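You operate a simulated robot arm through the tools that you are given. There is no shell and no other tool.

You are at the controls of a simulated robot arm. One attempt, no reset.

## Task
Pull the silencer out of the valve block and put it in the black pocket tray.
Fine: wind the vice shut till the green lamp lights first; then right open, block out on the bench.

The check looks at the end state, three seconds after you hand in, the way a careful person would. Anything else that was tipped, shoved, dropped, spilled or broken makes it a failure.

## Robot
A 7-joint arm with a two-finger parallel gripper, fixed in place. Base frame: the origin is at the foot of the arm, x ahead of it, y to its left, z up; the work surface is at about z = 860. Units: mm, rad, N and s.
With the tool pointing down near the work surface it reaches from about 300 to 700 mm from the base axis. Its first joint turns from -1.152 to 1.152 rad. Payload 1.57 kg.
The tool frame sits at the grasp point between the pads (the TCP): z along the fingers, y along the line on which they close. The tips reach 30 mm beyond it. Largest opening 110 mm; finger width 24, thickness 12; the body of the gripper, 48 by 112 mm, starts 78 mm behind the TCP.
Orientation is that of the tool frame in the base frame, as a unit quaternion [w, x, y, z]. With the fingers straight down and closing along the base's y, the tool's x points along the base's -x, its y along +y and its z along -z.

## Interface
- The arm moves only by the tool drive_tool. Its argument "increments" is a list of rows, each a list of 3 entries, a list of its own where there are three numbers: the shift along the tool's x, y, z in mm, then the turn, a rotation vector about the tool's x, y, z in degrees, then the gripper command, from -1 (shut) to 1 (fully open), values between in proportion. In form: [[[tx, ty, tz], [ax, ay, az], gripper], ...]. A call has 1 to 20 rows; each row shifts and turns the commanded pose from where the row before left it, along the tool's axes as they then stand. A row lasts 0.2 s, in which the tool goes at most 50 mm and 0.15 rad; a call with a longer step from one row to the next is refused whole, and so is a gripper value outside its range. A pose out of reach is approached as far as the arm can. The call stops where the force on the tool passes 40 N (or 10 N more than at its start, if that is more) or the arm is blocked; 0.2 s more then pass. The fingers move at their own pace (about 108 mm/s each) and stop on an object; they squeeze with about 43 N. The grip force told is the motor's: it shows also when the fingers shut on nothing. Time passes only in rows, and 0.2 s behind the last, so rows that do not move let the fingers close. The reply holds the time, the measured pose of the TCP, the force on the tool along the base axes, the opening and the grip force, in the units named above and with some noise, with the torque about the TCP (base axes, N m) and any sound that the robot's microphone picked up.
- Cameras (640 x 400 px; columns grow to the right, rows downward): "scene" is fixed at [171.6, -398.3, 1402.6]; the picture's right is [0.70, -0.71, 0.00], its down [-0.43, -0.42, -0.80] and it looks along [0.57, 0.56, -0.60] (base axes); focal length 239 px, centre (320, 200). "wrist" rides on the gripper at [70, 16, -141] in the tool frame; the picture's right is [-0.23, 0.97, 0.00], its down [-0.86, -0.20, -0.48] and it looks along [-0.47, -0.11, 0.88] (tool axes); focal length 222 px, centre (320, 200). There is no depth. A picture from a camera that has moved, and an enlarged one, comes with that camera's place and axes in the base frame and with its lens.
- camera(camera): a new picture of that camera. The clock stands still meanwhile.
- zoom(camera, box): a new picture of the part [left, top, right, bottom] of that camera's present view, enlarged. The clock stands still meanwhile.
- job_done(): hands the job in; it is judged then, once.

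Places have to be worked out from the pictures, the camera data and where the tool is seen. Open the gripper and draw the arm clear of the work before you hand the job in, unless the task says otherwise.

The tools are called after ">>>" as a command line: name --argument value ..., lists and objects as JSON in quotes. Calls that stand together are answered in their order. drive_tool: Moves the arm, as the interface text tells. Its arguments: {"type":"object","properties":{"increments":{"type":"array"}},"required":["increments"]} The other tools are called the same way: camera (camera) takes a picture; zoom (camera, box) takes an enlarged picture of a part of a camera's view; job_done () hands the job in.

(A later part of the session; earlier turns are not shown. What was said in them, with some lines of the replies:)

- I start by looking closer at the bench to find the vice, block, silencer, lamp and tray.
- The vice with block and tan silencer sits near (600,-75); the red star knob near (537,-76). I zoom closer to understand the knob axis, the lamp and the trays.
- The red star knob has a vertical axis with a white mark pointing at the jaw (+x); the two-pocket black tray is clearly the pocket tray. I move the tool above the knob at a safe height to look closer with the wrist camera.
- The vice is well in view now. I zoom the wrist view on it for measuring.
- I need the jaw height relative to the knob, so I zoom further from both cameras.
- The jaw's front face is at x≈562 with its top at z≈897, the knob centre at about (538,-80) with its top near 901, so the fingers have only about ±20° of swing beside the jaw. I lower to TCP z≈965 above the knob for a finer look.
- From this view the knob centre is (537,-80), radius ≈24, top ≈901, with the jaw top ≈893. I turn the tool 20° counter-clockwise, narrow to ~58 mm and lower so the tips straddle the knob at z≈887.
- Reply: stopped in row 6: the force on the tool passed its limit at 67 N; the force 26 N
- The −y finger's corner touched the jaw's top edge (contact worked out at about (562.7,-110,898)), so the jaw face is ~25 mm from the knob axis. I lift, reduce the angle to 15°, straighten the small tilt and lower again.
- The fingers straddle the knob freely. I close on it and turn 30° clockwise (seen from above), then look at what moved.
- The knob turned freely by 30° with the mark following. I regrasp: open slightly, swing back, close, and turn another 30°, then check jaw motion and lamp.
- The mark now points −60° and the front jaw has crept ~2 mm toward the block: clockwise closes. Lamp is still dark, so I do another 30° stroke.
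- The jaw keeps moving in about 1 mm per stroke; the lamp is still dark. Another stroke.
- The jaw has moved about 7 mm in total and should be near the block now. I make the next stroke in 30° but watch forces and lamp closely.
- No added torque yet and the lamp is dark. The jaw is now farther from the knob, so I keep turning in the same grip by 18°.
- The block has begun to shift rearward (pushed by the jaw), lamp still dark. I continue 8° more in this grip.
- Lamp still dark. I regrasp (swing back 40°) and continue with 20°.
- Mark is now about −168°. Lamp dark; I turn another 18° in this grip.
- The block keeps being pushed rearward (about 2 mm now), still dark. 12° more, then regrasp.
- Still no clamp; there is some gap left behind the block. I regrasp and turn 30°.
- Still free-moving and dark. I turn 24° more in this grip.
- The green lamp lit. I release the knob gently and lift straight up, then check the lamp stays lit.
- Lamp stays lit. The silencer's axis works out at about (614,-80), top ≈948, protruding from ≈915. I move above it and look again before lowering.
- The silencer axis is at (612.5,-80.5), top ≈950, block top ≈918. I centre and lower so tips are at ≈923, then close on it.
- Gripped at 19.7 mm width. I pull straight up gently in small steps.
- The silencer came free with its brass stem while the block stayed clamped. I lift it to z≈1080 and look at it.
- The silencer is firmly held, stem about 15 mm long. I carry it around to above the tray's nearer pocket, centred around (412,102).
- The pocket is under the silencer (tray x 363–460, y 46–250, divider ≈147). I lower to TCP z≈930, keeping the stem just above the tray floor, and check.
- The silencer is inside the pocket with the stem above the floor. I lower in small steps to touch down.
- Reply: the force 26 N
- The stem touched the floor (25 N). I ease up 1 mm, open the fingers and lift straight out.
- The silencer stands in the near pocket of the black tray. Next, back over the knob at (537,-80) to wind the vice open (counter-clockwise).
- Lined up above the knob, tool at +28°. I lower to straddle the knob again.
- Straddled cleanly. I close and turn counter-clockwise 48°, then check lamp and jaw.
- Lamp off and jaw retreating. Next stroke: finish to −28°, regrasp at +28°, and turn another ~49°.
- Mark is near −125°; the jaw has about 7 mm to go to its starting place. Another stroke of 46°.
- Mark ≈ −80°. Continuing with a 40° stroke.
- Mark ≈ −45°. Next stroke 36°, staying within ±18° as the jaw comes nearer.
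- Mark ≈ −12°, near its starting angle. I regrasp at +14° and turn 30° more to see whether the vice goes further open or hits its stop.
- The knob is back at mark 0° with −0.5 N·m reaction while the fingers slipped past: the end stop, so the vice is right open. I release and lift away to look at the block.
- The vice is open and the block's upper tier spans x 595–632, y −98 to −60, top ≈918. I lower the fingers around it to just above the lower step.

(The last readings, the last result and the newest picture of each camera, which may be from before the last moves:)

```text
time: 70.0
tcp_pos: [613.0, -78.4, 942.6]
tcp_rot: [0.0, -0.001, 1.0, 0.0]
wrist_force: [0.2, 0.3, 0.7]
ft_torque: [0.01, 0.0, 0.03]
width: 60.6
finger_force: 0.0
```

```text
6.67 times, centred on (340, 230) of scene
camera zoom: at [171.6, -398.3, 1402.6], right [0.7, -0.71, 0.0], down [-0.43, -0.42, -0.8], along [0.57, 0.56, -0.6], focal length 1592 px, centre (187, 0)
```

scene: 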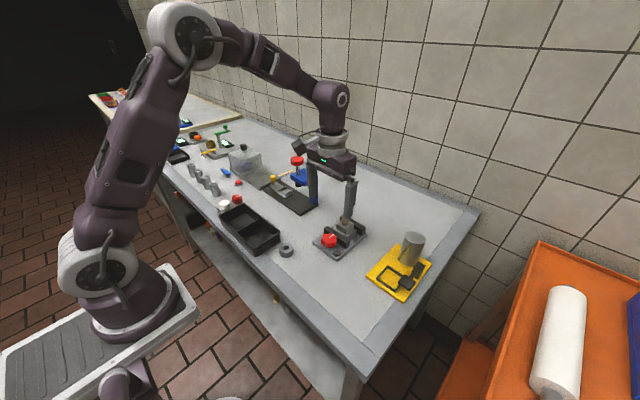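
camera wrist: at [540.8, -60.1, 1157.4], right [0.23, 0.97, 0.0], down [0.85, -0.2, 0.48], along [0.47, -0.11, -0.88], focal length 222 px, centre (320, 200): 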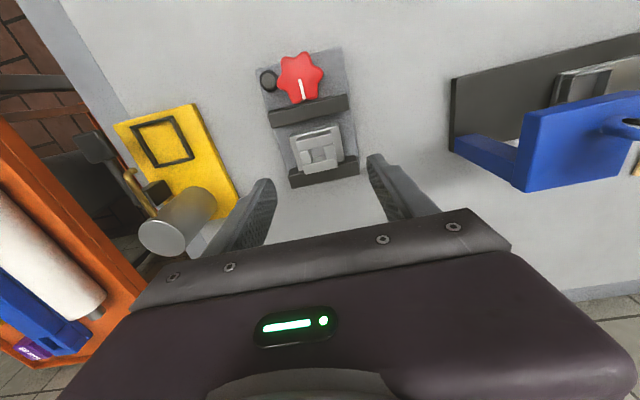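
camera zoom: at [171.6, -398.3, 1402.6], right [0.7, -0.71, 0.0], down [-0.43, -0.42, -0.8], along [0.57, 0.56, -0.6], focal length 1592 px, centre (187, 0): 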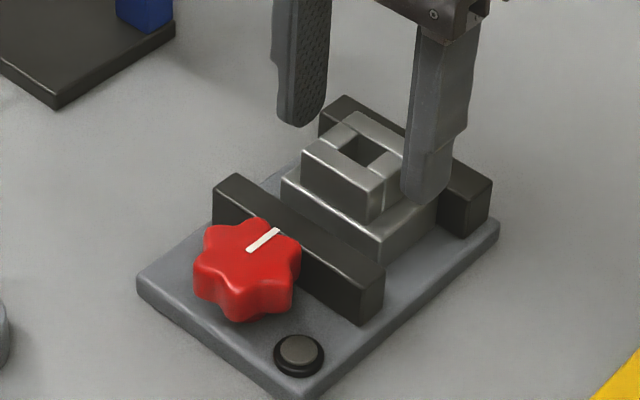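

Upper tier centre comes out at (612,-80). I centre by 1 mm, lower 12 mm more and close on it.

>>> drive_tool --increments '[[[0.8, -1.3, 6], [0, 0, 0], 0.1], [[0, 0, 6], [0, 0, 0], 0.1], [[0, 0, 0], [0, 0, 0], 0.1], [[0, 0, 0], [0, 0, 0], -0.2], [[0, 0, 0], [0, 0, 0], -0.4], [[0, 0, 0], [0, 0, 0], -1], [[0, 0, 0], [0, 0, 0], -1]]'

>>> zoom --camera "scene" --box '[300, 200, 380, 260]'

>>> zoom --camera "wrist" --box '[200, 60, 440, 240]'

```text
time: 71.6
tcp_pos: [612.0, -79.9, 931.2]
tcp_rot: [0.001, 0.0, 1.0, 0.0]
wrist_force: [1.3, 0.4, 0.3]
ft_torque: [0.0, -0.01, 0.0]
width: 39.8
finger_force: 43.3
```

```text
6.67 times, centred on (340, 230) of scene
camera zoom: at [171.6, -398.3, 1402.6], right [0.7, -0.71, 0.0], down [-0.43, -0.42, -0.8], along [0.57, 0.56, -0.6], focal length 1592 px, centre (187, 0)
```

zoom: 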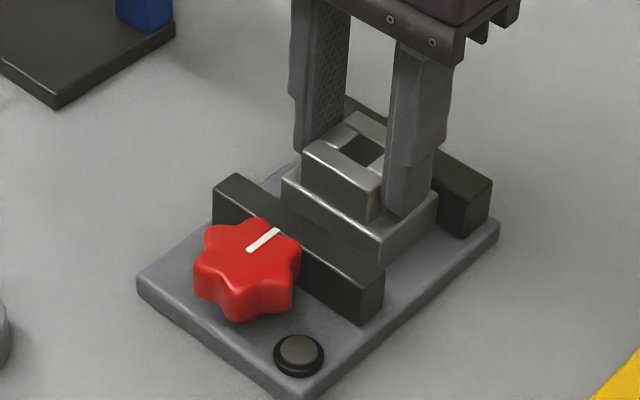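

```text
2.22 times, centred on (320, 150) of wrist
camera zoom: at [542.0, -63.8, 1071.2], right [0.23, 0.97, 0.0], down [0.85, -0.2, 0.48], along [0.47, -0.11, -0.88], focal length 494 px, centre (320, 311)
```

zoom: 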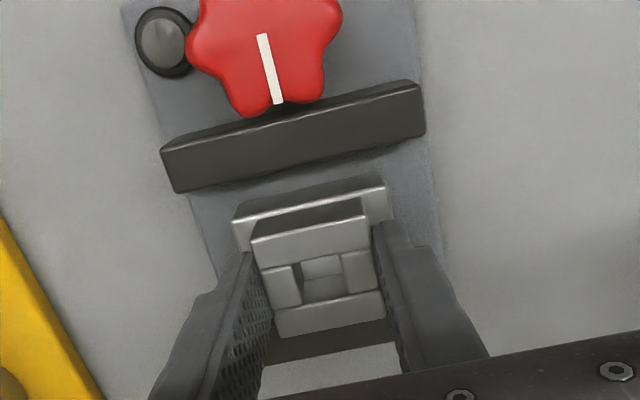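

Gripped at 39.8 mm. I lift a little, shift 4 mm off the rear jaw, then raise it straight up.

>>> drive_tool --increments '[[[0, 0, -2], [0, 0, 0], -1], [[2, 0, -2], [0, 0, 0], -1], [[2, 0, -3], [0, 0, 0], -1], [[0, 0, -10], [0, 0, 0], -1], [[0, 0, -20], [0, 0, 0], -1], [[0, 0, -30], [0, 0, 0], -1], [[0, 0, -30], [0, 0, 0], -1], [[0, 0, 0], [0, 0, 0], -1]]'

>>> camera --camera "scene"

>>> zoom --camera "scene" --box '[280, 170, 380, 260]'

>>> camera --camera "wrist"

```text
time: 73.4
tcp_pos: [607.1, -79.5, 1027.3]
tcp_rot: [0.0, 0.001, 1.0, 0.001]
wrist_force: [-0.1, 0.1, 0.1]
ft_torque: [0.01, -0.02, -0.04]
width: 0.1
finger_force: 21.2
```

```text
taken
```

scene: 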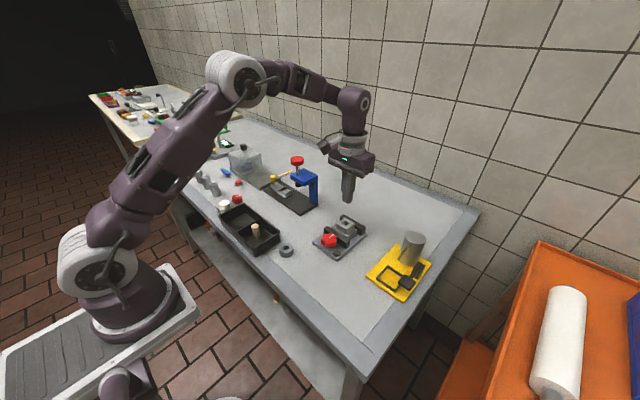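

```text
4.44 times, centred on (330, 215) of scene
camera zoom: at [171.6, -398.3, 1402.6], right [0.7, -0.71, 0.0], down [-0.43, -0.42, -0.8], along [0.57, 0.56, -0.6], focal length 1062 px, centre (276, 133)
```

zoom: 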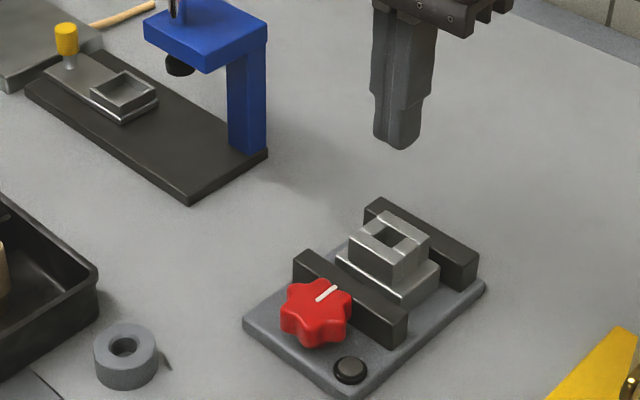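

```text
taken
camera wrist: at [537.6, -63.2, 1168.7], right [0.23, 0.97, 0.0], down [0.85, -0.2, 0.48], along [0.47, -0.11, -0.88], focal length 222 px, centre (320, 200)
```

wrist: 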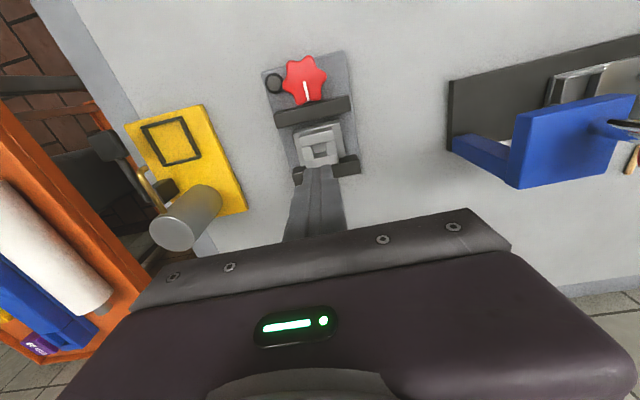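

The fingers slipped off the block and it stayed in the vice. I zoom to see how the block is sitting now.

>>> zoom --camera "scene" --box '[320, 205, 380, 255]'

>>> zoom --camera "wrist" --box '[250, 40, 390, 190]'

```text
8.00 times, centred on (350, 230) of scene
camera zoom: at [171.6, -398.3, 1402.6], right [0.7, -0.71, 0.0], down [-0.43, -0.42, -0.8], along [0.57, 0.56, -0.6], focal length 1911 px, centre (80, -40)
```

zoom: 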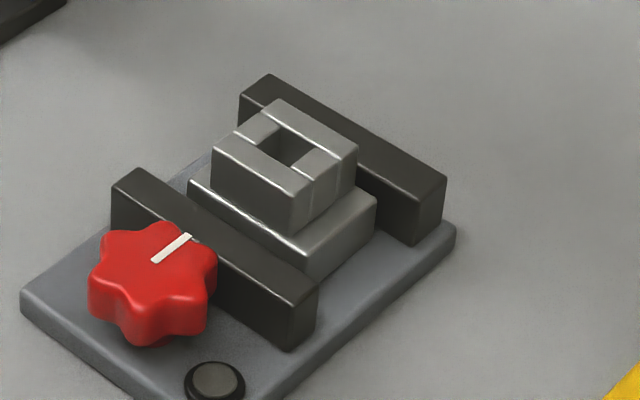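

```text
2.67 times, centred on (320, 115) of wrist
camera zoom: at [537.6, -63.2, 1168.7], right [0.23, 0.97, 0.0], down [0.85, -0.2, 0.48], along [0.47, -0.11, -0.88], focal length 592 px, centre (320, 427)
```

zoom: 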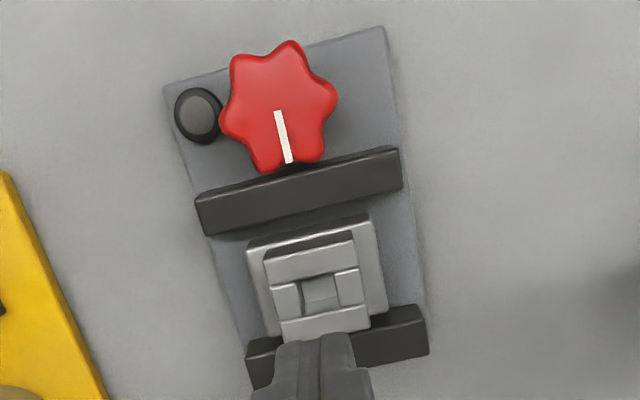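

The block slid 4 mm forward and sits flat at about x=608.6, y=-80; the grip on the upper tier just slipped. I'll take the lower tier instead (≈57 mm wide, z≈869–893), fingers between the jaws: open to 66 mm and lower.

>>> drive_tool --increments '[[[-1.5, -0.4, 0], [0, 0, 0], 0.2], [[0, 0, 0], [0, 0, 0], 0.2], [[0, 0, 40], [0, 0, 0], 0.2], [[0, 0, 40], [0, 0, 0], 0.2], [[0, 0, 0], [0, 0, 0], 0.2]]'

>>> zoom --camera "wrist" --box '[200, 60, 440, 240]'

>>> zoom --camera "scene" --box '[320, 195, 390, 255]'

```text
time: 74.6
tcp_pos: [609.4, -81.8, 948.6]
tcp_rot: [0.0, 0.0, 1.0, 0.0]
wrist_force: [-0.8, 0.6, -0.2]
ft_torque: [0.0, -0.03, 0.01]
width: 66.3
finger_force: 0.0
```

```text
2.22 times, centred on (320, 150) of wrist
camera zoom: at [539.2, -65.2, 1088.8], right [0.23, 0.97, 0.0], down [0.85, -0.2, 0.48], along [0.47, -0.11, -0.88], focal length 494 px, centre (320, 311)
```

zoom: 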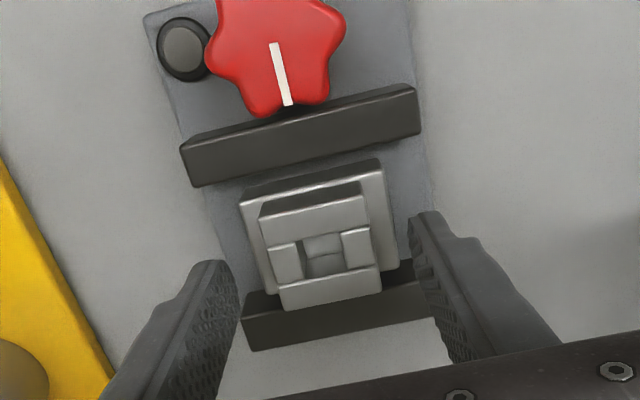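

```text
6.67 times, centred on (355, 225) of scene
camera zoom: at [171.6, -398.3, 1402.6], right [0.7, -0.71, 0.0], down [-0.43, -0.42, -0.8], along [0.57, 0.56, -0.6], focal length 1592 px, centre (87, 33)
```

zoom: 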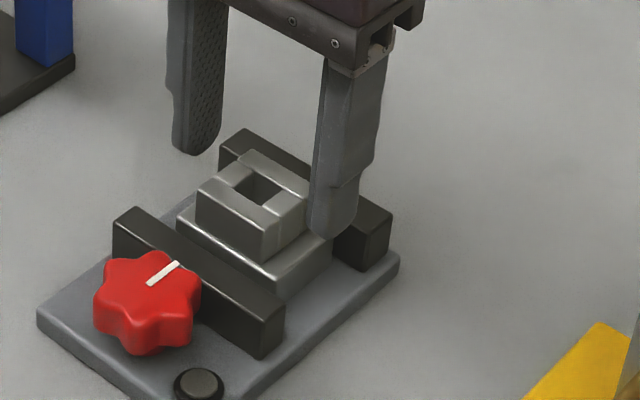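

Alignment is good: fingers at ±33 mm straddle the lower tier (−108 to −51). I lower to tips ≈875.

>>> drive_tool --increments '[[[0, 0.6, 15], [0, 0, 0], 0.2], [[0, 0, 15], [0, 0, 0], 0.2], [[0, 0, 8], [0, 0, 0], 0.2], [[0, 0, 4], [0, 0, 0], 0.2], [[0, 0, 0], [0, 0, 0], 0.2]]'

>>> zoom --camera "scene" --box '[320, 195, 390, 255]'

>>> zoom --camera "wrist" --box '[200, 60, 440, 240]'

```text
time: 75.8
tcp_pos: [608.0, -80.7, 906.1]
tcp_rot: [0.0, 0.0, 1.0, 0.0]
wrist_force: [-0.6, 0.3, 0.3]
ft_torque: [0.0, 0.03, 0.03]
width: 66.0
finger_force: 0.0
```

```text
6.67 times, centred on (355, 225) of scene
camera zoom: at [171.6, -398.3, 1402.6], right [0.7, -0.71, 0.0], down [-0.43, -0.42, -0.8], along [0.57, 0.56, -0.6], focal length 1592 px, centre (87, 33)
```

zoom: 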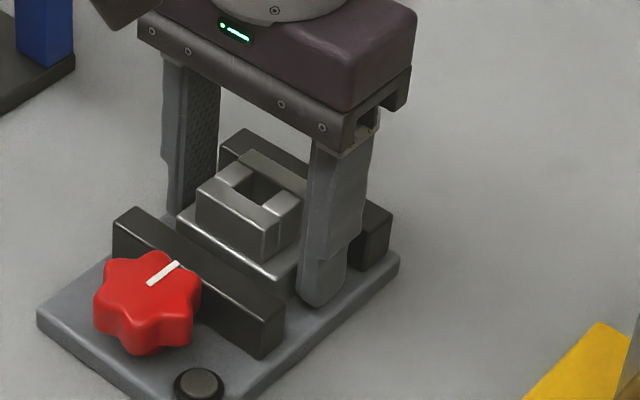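

```text
2.22 times, centred on (320, 150) of wrist
camera zoom: at [539.1, -63.9, 1046.6], right [0.23, 0.97, 0.0], down [0.85, -0.2, 0.48], along [0.47, -0.11, -0.88], focal length 494 px, centre (320, 311)
```

zoom: 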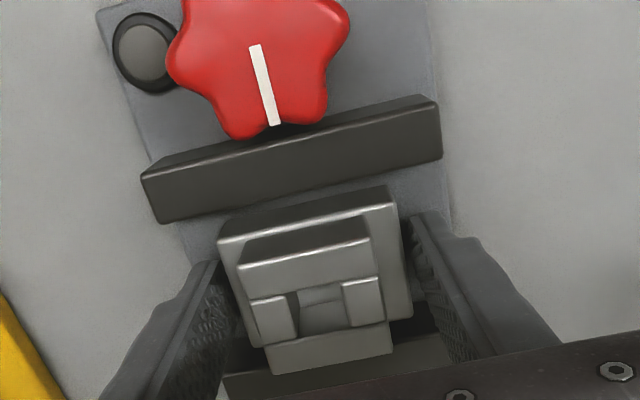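

Fingers are beside the lower tier without contact. I close on it, let the grip settle, then lift just 3 mm and read the forces.

>>> drive_tool --increments '[[[0, 0, 0], [0, 0, 0], 0.0], [[0, 0, 0], [0, 0, 0], -1], [[0, 0, 0], [0, 0, 0], -1], [[0, 0, 0], [0, 0, 0], -1], [[0, 0, -1], [0, 0, 0], -1], [[0, 0, -1], [0, 0, 0], -1], [[0, 0, -1], [0, 0, 0], -1]]'

>>> zoom --camera "scene" --box '[320, 195, 390, 255]'

```text
time: 77.4
tcp_pos: [610.0, -80.0, 909.0]
tcp_rot: [0.001, 0.0, 1.0, 0.0]
wrist_force: [0.1, -0.2, -1.7]
ft_torque: [0.01, 0.0, 0.02]
width: 59.3
finger_force: 42.6
```

```text
6.67 times, centred on (355, 225) of scene
camera zoom: at [171.6, -398.3, 1402.6], right [0.7, -0.71, 0.0], down [-0.43, -0.42, -0.8], along [0.57, 0.56, -0.6], focal length 1592 px, centre (87, 33)
```

zoom: 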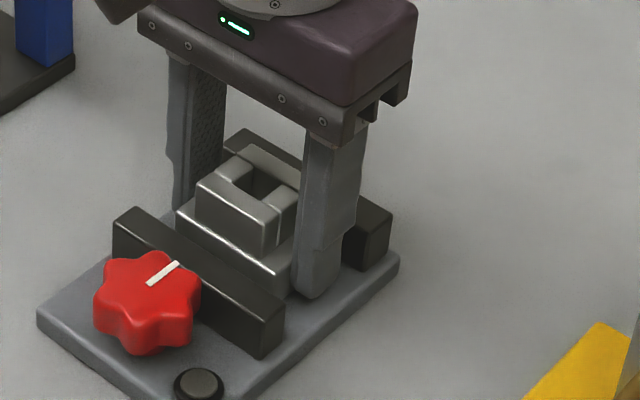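

The block rose with the fingers (about 3 mm, ~1.7 N weight) and holds at 59.3 mm. I continue lifting slowly.

>>> drive_tool --increments '[[[0, 0, -3], [0, 0, 0], -1], [[0, 0, -5], [0, 0, 0], -1], [[0, 0, -8], [0, 0, 0], -1], [[0, 0, -8], [0, 0, 0], -1], [[0, 0, 0], [0, 0, 0], -1]]'

>>> zoom --camera "scene" --box '[320, 195, 390, 255]'

```text
time: 78.6
tcp_pos: [608.9, -80.1, 932.9]
tcp_rot: [0.0, 0.0, 1.0, 0.0]
wrist_force: [-0.3, 0.3, -2.5]
ft_torque: [0.01, -0.04, -0.03]
width: 59.4
finger_force: 43.4
```

```text
6.67 times, centred on (355, 225) of scene
camera zoom: at [171.6, -398.3, 1402.6], right [0.7, -0.71, 0.0], down [-0.43, -0.42, -0.8], along [0.57, 0.56, -0.6], focal length 1592 px, centre (87, 33)
```

zoom: 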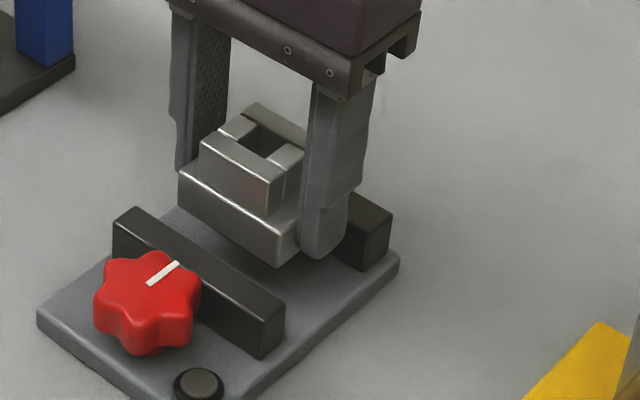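

Held steadily. I raise to z≈990 and carry it over to the clear bench area around (520,30).

>>> drive_tool --increments '[[[0, 0, -20], [0, 0, 0], -1], [[0, 0, -25], [0, 0, 0], -1], [[0, 0, -15], [0, 0, 0], -1], [[15, 18, 0], [0, 0, 0], -1], [[25, 31, 0], [0, 0, 0], -1], [[25, 31, 0], [0, 0, 0], -1], [[24, 30, 0], [0, 0, 0], -1], [[0, 0, 0], [0, 0, 0], -1]]'

>>> camera --camera "wrist"

>>> zoom --camera "scene" --box '[240, 160, 380, 270]'

```text
time: 80.4
tcp_pos: [519.5, 31.8, 993.7]
tcp_rot: [0.0, 0.0, 1.0, 0.0]
wrist_force: [-0.1, 0.0, -2.0]
ft_torque: [0.02, 0.0, 0.0]
width: 59.3
finger_force: 42.8
```

```text
taken
camera wrist: at [450.9, 46.9, 1133.5], right [0.23, 0.97, 0.0], down [0.85, -0.2, 0.48], along [0.47, -0.11, -0.88], focal length 222 px, centre (320, 200)
```

wrist: 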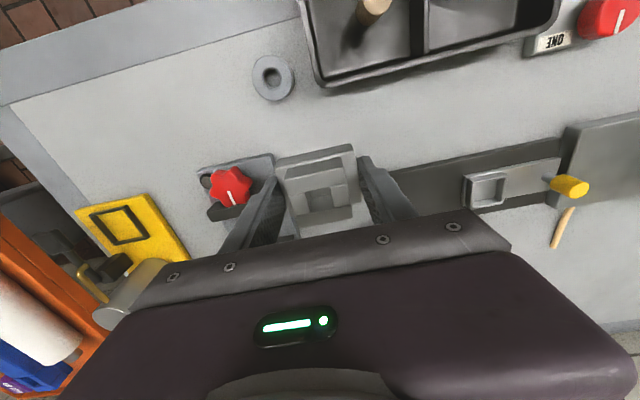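

```text
3.64 times, centred on (310, 215) of scene
camera zoom: at [171.6, -398.2, 1402.6], right [0.7, -0.71, 0.0], down [-0.43, -0.42, -0.8], along [0.57, 0.56, -0.6], focal length 868 px, centre (356, 146)
```

zoom: 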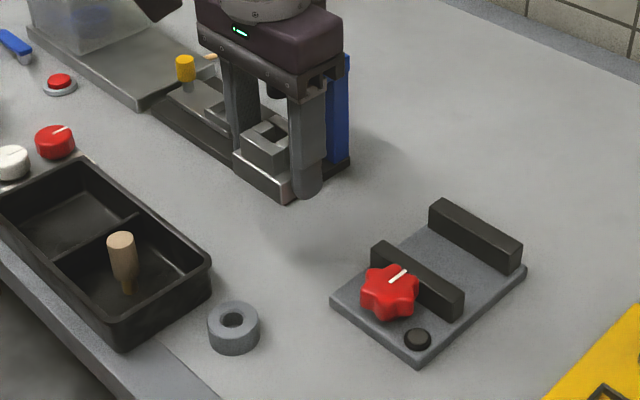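

The drop spot under the block is clear (press base starts at x≈572/y≈86, ring and tray well away). I lower the block towards the bench.

>>> drive_tool --increments '[[[0, 0, 30], [0, 0, 0], -1], [[0, 0, 30], [0, 0, 0], -1], [[0, 0, 18], [0, 0, 0], -1], [[0, 0, 8], [0, 0, 0], -1], [[0, 0, 0], [0, 0, 0], -1]]'

>>> zoom --camera "scene" --box '[260, 180, 350, 250]'

```text
time: 81.6
tcp_pos: [519.9, 30.2, 907.6]
tcp_rot: [-0.001, 0.0, 1.0, -0.001]
wrist_force: [0.1, -0.1, -1.5]
ft_torque: [-0.01, -0.01, -0.02]
width: 59.4
finger_force: 42.7
```

```text
5.71 times, centred on (305, 215) of scene
camera zoom: at [171.6, -398.3, 1402.6], right [0.7, -0.71, 0.0], down [-0.43, -0.42, -0.8], along [0.57, 0.56, -0.6], focal length 1365 px, centre (406, 114)
```

zoom: 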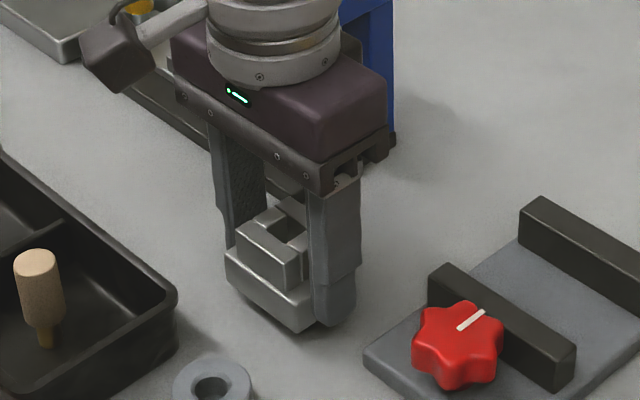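

Still a little above the bench (shadow gap). I lower in 2 mm steps until it touches.

>>> drive_tool --increments '[[[0, 0, 3], [0, 0, 0], -1], [[0, 0, 2], [0, 0, 0], -1], [[0, 0, 2], [0, 0, 0], -1], [[0, 0, 2], [0, 0, 0], -1], [[0, 0, 0], [0, 0, 0], -1]]'

>>> zoom --camera "scene" --box '[260, 180, 350, 250]'

```text
time: 82.8
tcp_pos: [520.6, 30.4, 896.3]
tcp_rot: [-0.001, 0.0, 1.0, 0.0]
wrist_force: [-0.6, -0.3, -2.1]
ft_torque: [0.01, 0.02, 0.02]
width: 59.4
finger_force: 43.1
```

```text
5.71 times, centred on (305, 215) of scene
camera zoom: at [171.6, -398.3, 1402.6], right [0.7, -0.71, 0.0], down [-0.43, -0.42, -0.8], along [0.57, 0.56, -0.6], focal length 1365 px, centre (406, 114)
```

zoom: 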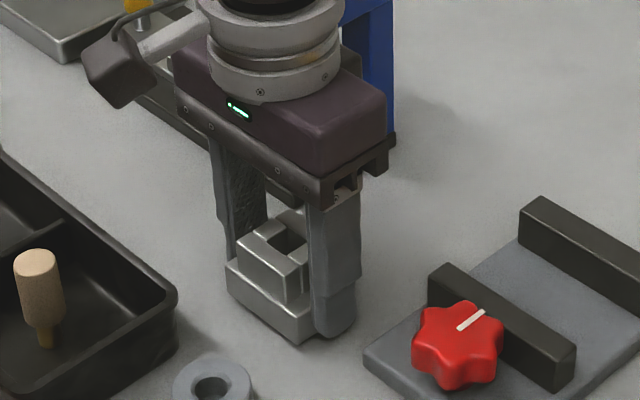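

Force still shows just the block's weight, so no touch yet; I go down in 1 mm steps.

>>> drive_tool --increments '[[[0, 0, 1], [0, 0, 0], -1], [[0, 0, 1], [0, 0, 0], -1], [[0, 0, 0], [0, 0, 0], -1]]'

>>> zoom --camera "scene" --box '[280, 200, 330, 245]'

```text
time: 83.6
tcp_pos: [520.3, 30.9, 894.1]
tcp_rot: [0.0, 0.0, 1.0, 0.0]
wrist_force: [-0.9, 0.8, -1.4]
ft_torque: [0.03, 0.0, 0.01]
width: 59.5
finger_force: 42.7
```

```text
8.89 times, centred on (305, 222) of scene
camera zoom: at [171.6, -398.3, 1402.6], right [0.7, -0.71, 0.0], down [-0.43, -0.42, -0.8], along [0.57, 0.56, -0.6], focal length 2123 px, centre (453, 0)
```

zoom: 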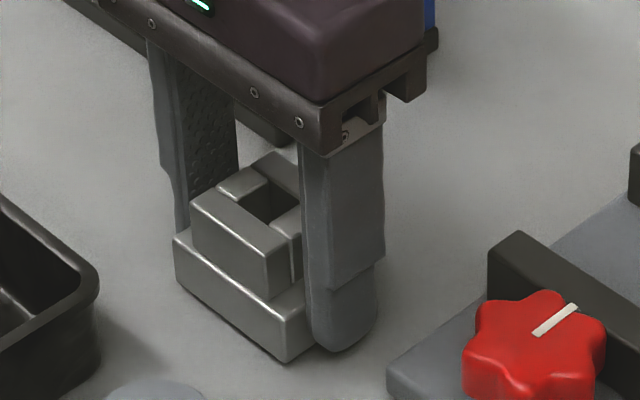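

Nearly down. Two more 1 mm steps.

>>> drive_tool --increments '[[[0, 0, 1], [0, 0, 0], -1], [[0, 0, 1], [0, 0, 0], -1], [[0, 0, 0], [0, 0, 0], -1]]'

>>> zoom --camera "scene" --box '[280, 200, 330, 245]'

```text
time: 84.4
tcp_pos: [520.8, 30.7, 893.0]
tcp_rot: [0.0, 0.0, 1.0, 0.0]
wrist_force: [0.6, -0.3, -3.5]
ft_torque: [0.04, 0.03, 0.0]
width: 59.4
finger_force: 43.5
```

```text
8.89 times, centred on (305, 222) of scene
camera zoom: at [171.6, -398.3, 1402.6], right [0.7, -0.71, 0.0], down [-0.43, -0.42, -0.8], along [0.57, 0.56, -0.6], focal length 2123 px, centre (453, 0)
```

zoom: 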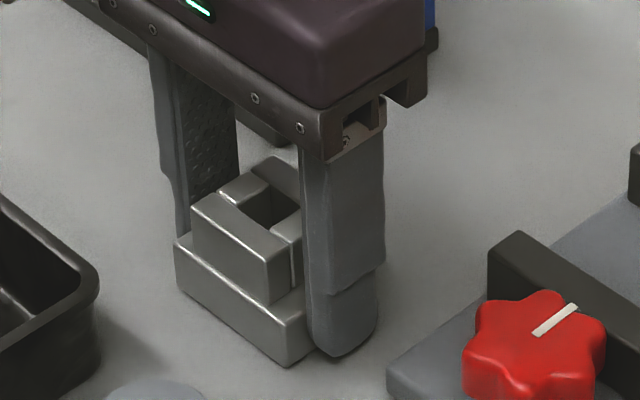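

No contact force yet (−3.5 N within weight/noise). Two more 1 mm steps.

>>> drive_tool --increments '[[[0, 0, 1], [0, 0, 0], -1], [[0, 0, 0], [0, 0, 0], -1]]'

>>> drive_tool --increments '[[[0, 0, 1], [0, 0, 0], -1], [[0, 0, 0], [0, 0, 0], -1]]'

>>> zoom --camera "scene" --box '[280, 200, 330, 245]'

```text
time: 85.0
tcp_pos: [520.0, 29.9, 893.0]
tcp_rot: [0.0, 0.0, 1.0, 0.001]
wrist_force: [-0.7, 0.1, -2.8]
ft_torque: [0.01, -0.01, -0.03]
width: 59.1
finger_force: 43.1
```

```text
time: 85.6
tcp_pos: [519.7, 29.6, 893.0]
tcp_rot: [0.002, 0.0, 1.0, -0.001]
wrist_force: [-1.7, -1.2, 14.5]
ft_torque: [-0.13, 0.34, 0.0]
width: 59.2
finger_force: 42.6
```

```text
8.89 times, centred on (305, 222) of scene
camera zoom: at [171.3, -398.3, 1402.6], right [0.7, -0.71, 0.0], down [-0.43, -0.42, -0.8], along [0.57, 0.56, -0.6], focal length 2123 px, centre (453, 0)
```

zoom: 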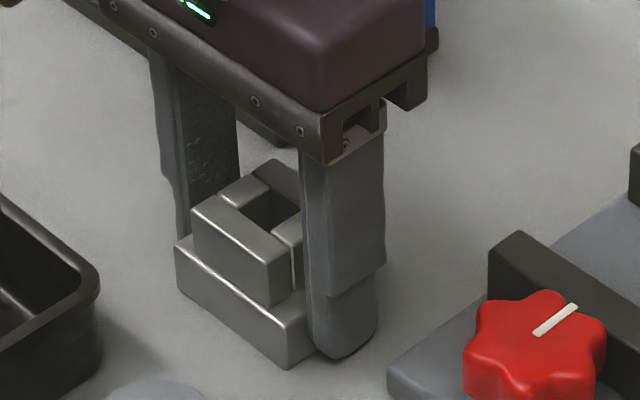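

The block touched the bench (+14.5 N). I open to 68 mm gently and lift straight up.

>>> drive_tool --increments '[[[0, 0, -0.8], [0, 0, 0], -1], [[0, 0, 0], [0, 0, 0], 0.12], [[0, 0, 0], [0, 0, 0], 0.22], [[0, 0, 0], [0, 0, 0], 0.22], [[0, 0, -10], [0, 0, 0], 0.22], [[0, 0, -30], [0, 0, 0], 0.22], [[0, 0, -45], [0, 0, 0], 0.22], [[0, 0, -45], [0, 0, 0], 0.22], [[0, 0, -45], [0, 0, 0], 0.22], [[0, 0, 0], [0, 0, 0], 0.22]]'

>>> camera --camera "scene"

>>> zoom --camera "scene" --box '[210, 180, 380, 290]'

>>> camera --camera "wrist"

```text
time: 87.8
tcp_pos: [519.6, 28.5, 1068.9]
tcp_rot: [0.0, 0.0, 1.0, 0.0]
wrist_force: [0.6, 0.6, -0.6]
ft_torque: [0.0, 0.02, -0.02]
width: 67.1
finger_force: 0.0
```

```text
taken
```

scene: 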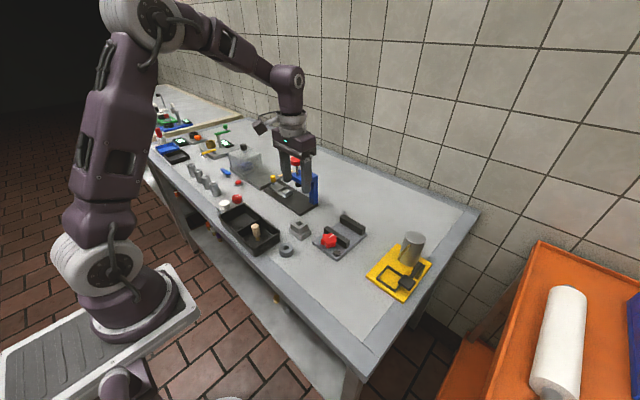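

```text
3.64 times, centred on (295, 235) of scene
camera zoom: at [171.6, -398.3, 1402.6], right [0.7, -0.71, 0.0], down [-0.43, -0.42, -0.8], along [0.57, 0.56, -0.6], focal length 868 px, centre (411, 73)
```

zoom: 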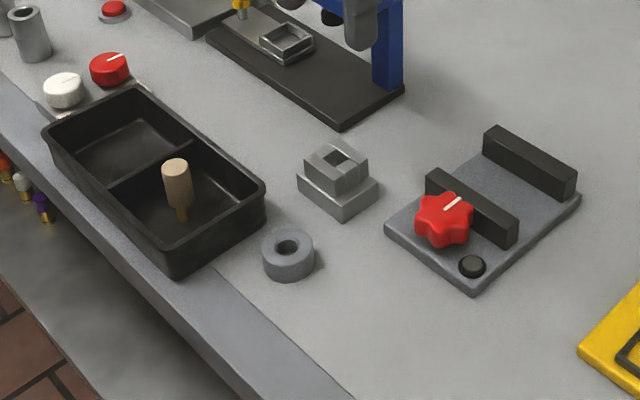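

```text
taken
camera wrist: at [449.4, 45.8, 1208.9], right [0.23, 0.97, 0.0], down [0.85, -0.2, 0.48], along [0.47, -0.11, -0.88], focal length 222 px, centre (320, 200)
```

wrist: 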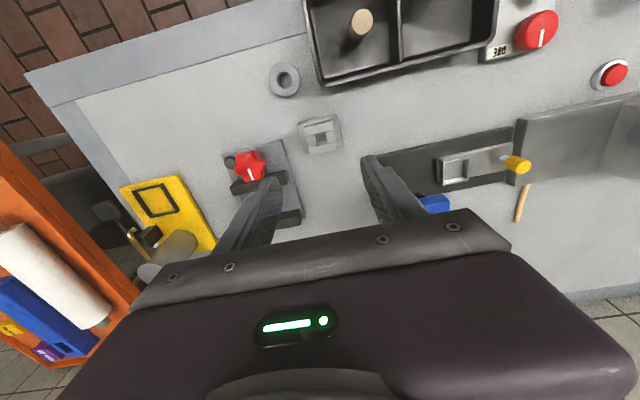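

Block stands free on the bench, silencer in the pocket. I double-check the vice opening against the first picture with the same zoom, and the silencer.

>>> zoom --camera "scene" --box '[310, 205, 374, 255]'

>>> zoom --camera "scene" --box '[210, 190, 300, 260]'

>>> zoom --camera "wrist" --box '[210, 110, 350, 230]'

```text
8.00 times, centred on (342, 230) of scene
camera zoom: at [171.6, -398.3, 1402.6], right [0.7, -0.71, 0.0], down [-0.43, -0.42, -0.8], along [0.57, 0.56, -0.6], focal length 1911 px, centre (144, -40)
```

zoom: 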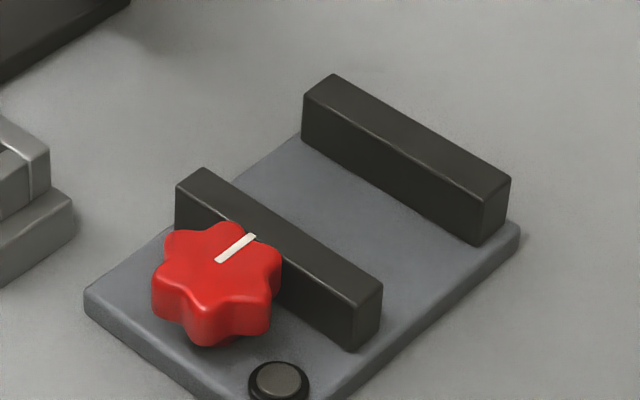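

```text
5.71 times, centred on (255, 225) of scene
camera zoom: at [171.6, -398.3, 1402.6], right [0.7, -0.71, 0.0], down [-0.43, -0.42, -0.8], along [0.57, 0.56, -0.6], focal length 1365 px, centre (691, 57)
```

zoom: 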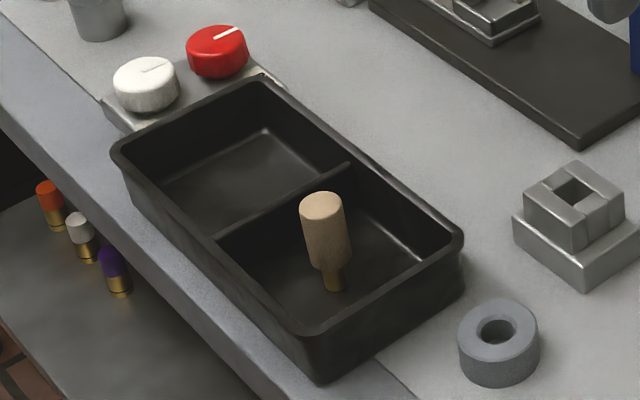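

```text
3.33 times, centred on (280, 170) of wrist
camera zoom: at [449.4, 45.8, 1208.9], right [0.23, 0.97, 0.0], down [0.85, -0.2, 0.48], along [0.47, -0.11, -0.88], focal length 740 px, centre (453, 300)
```

zoom: 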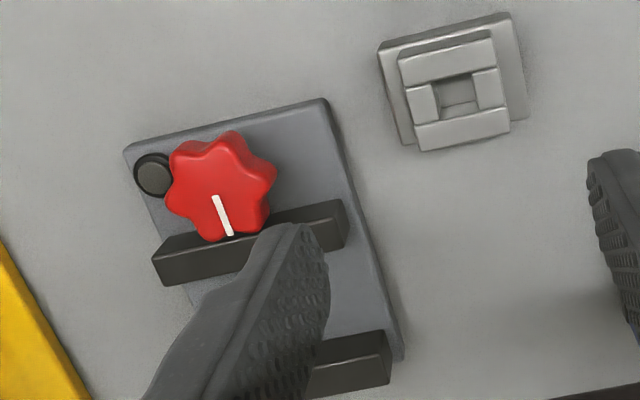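

The jaw and mark match the fully-open stop, the block sits flat on the bench, and the silencer is in the pocket. I open the gripper and draw the arm up and clear.

>>> drive_tool --increments '[[[0, 0, -40], [0, 0, 0], 0.5], [[0, 0, -45], [0, 0, 0], 1], [[0, 0, -45], [0, 0, 0], 1], [[0, 0, -45], [0, 0, 0], 1], [[25, -35, 0], [0, 0, 0], 1], [[25, -35, 0], [0, 0, 0], 1], [[25, -35, 0], [0, 0, 0], 1], [[25, -35, 0], [0, 0, 0], 1], [[25, -35, 0], [0, 0, 0], 1], [[0, 0, 0], [0, 0, 0], 1], [[0, 0, 0], [0, 0, 0], 1]]'

>>> camera --camera "scene"

>>> camera --camera "wrist"

```text
time: 90.2
tcp_pos: [394.1, -146.2, 1242.4]
tcp_rot: [0.001, 0.001, 1.0, 0.0]
wrist_force: [-0.1, 0.7, 1.1]
ft_torque: [0.03, 0.01, 0.0]
width: 110.0
finger_force: 0.0
```

```text
taken
```

scene: 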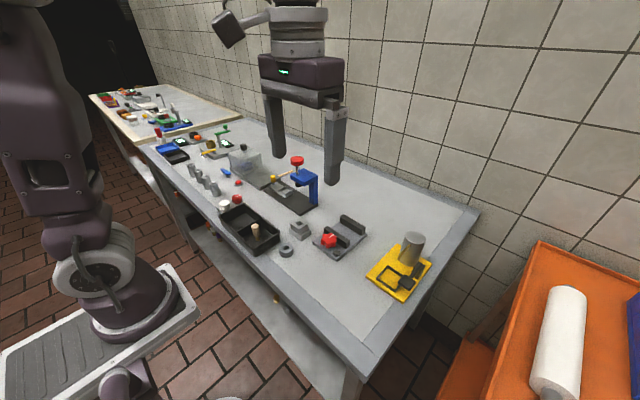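

```text
taken
camera wrist: at [324.0, -129.6, 1383.5], right [0.23, 0.97, 0.0], down [0.85, -0.2, 0.48], along [0.47, -0.11, -0.88], focal length 222 px, centre (320, 200)
```

wrist: 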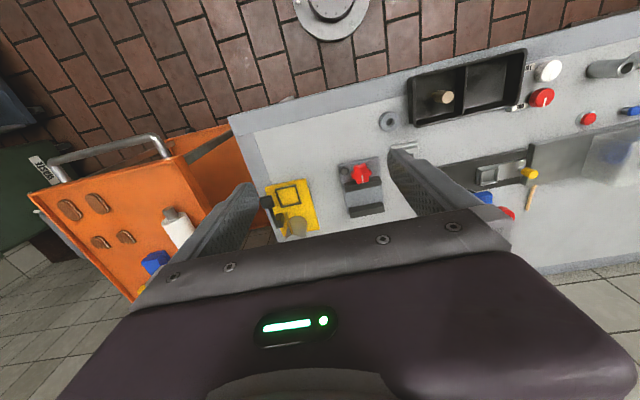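

The arm is clear with the gripper open, the silencer is in the black pocket tray, the vice is fully open and the block is out on the bench, with everything else untouched. I hand in.

>>> job_done

```text
The job is handed in.
```

The silencer is out of the valve block and standing in the near pocket of the black pocket tray. I've handed the job in but haven't seen the check's verdict.

- **Clamping:** I wound the vice shut until the green lamp lit. The silencer then pulled out cleanly while the block stayed put.
- **Opening:** I wound the vice back until the knob hit a stop. The jaw ended exactly where it started, so I take that as right open.
- **Block:** It sits flat on clear bench between the tray, the press and the vice. My first grip, on its upper part, slipped and slid it about 4 mm inside the open vice. I lifted it out by its wider base on the second try.
- **Bump on the vice:** Early on, a finger pressed on the vice's jaw and the arm stopped at 67 N. I saw no damage or movement from it.
- **Silencer:** It is balanced upright on its narrow brass stem, so it could tip over inside the pocket.

In the last pictures nothing else on the bench looked moved. The gripper is open and the arm is clear of the work.
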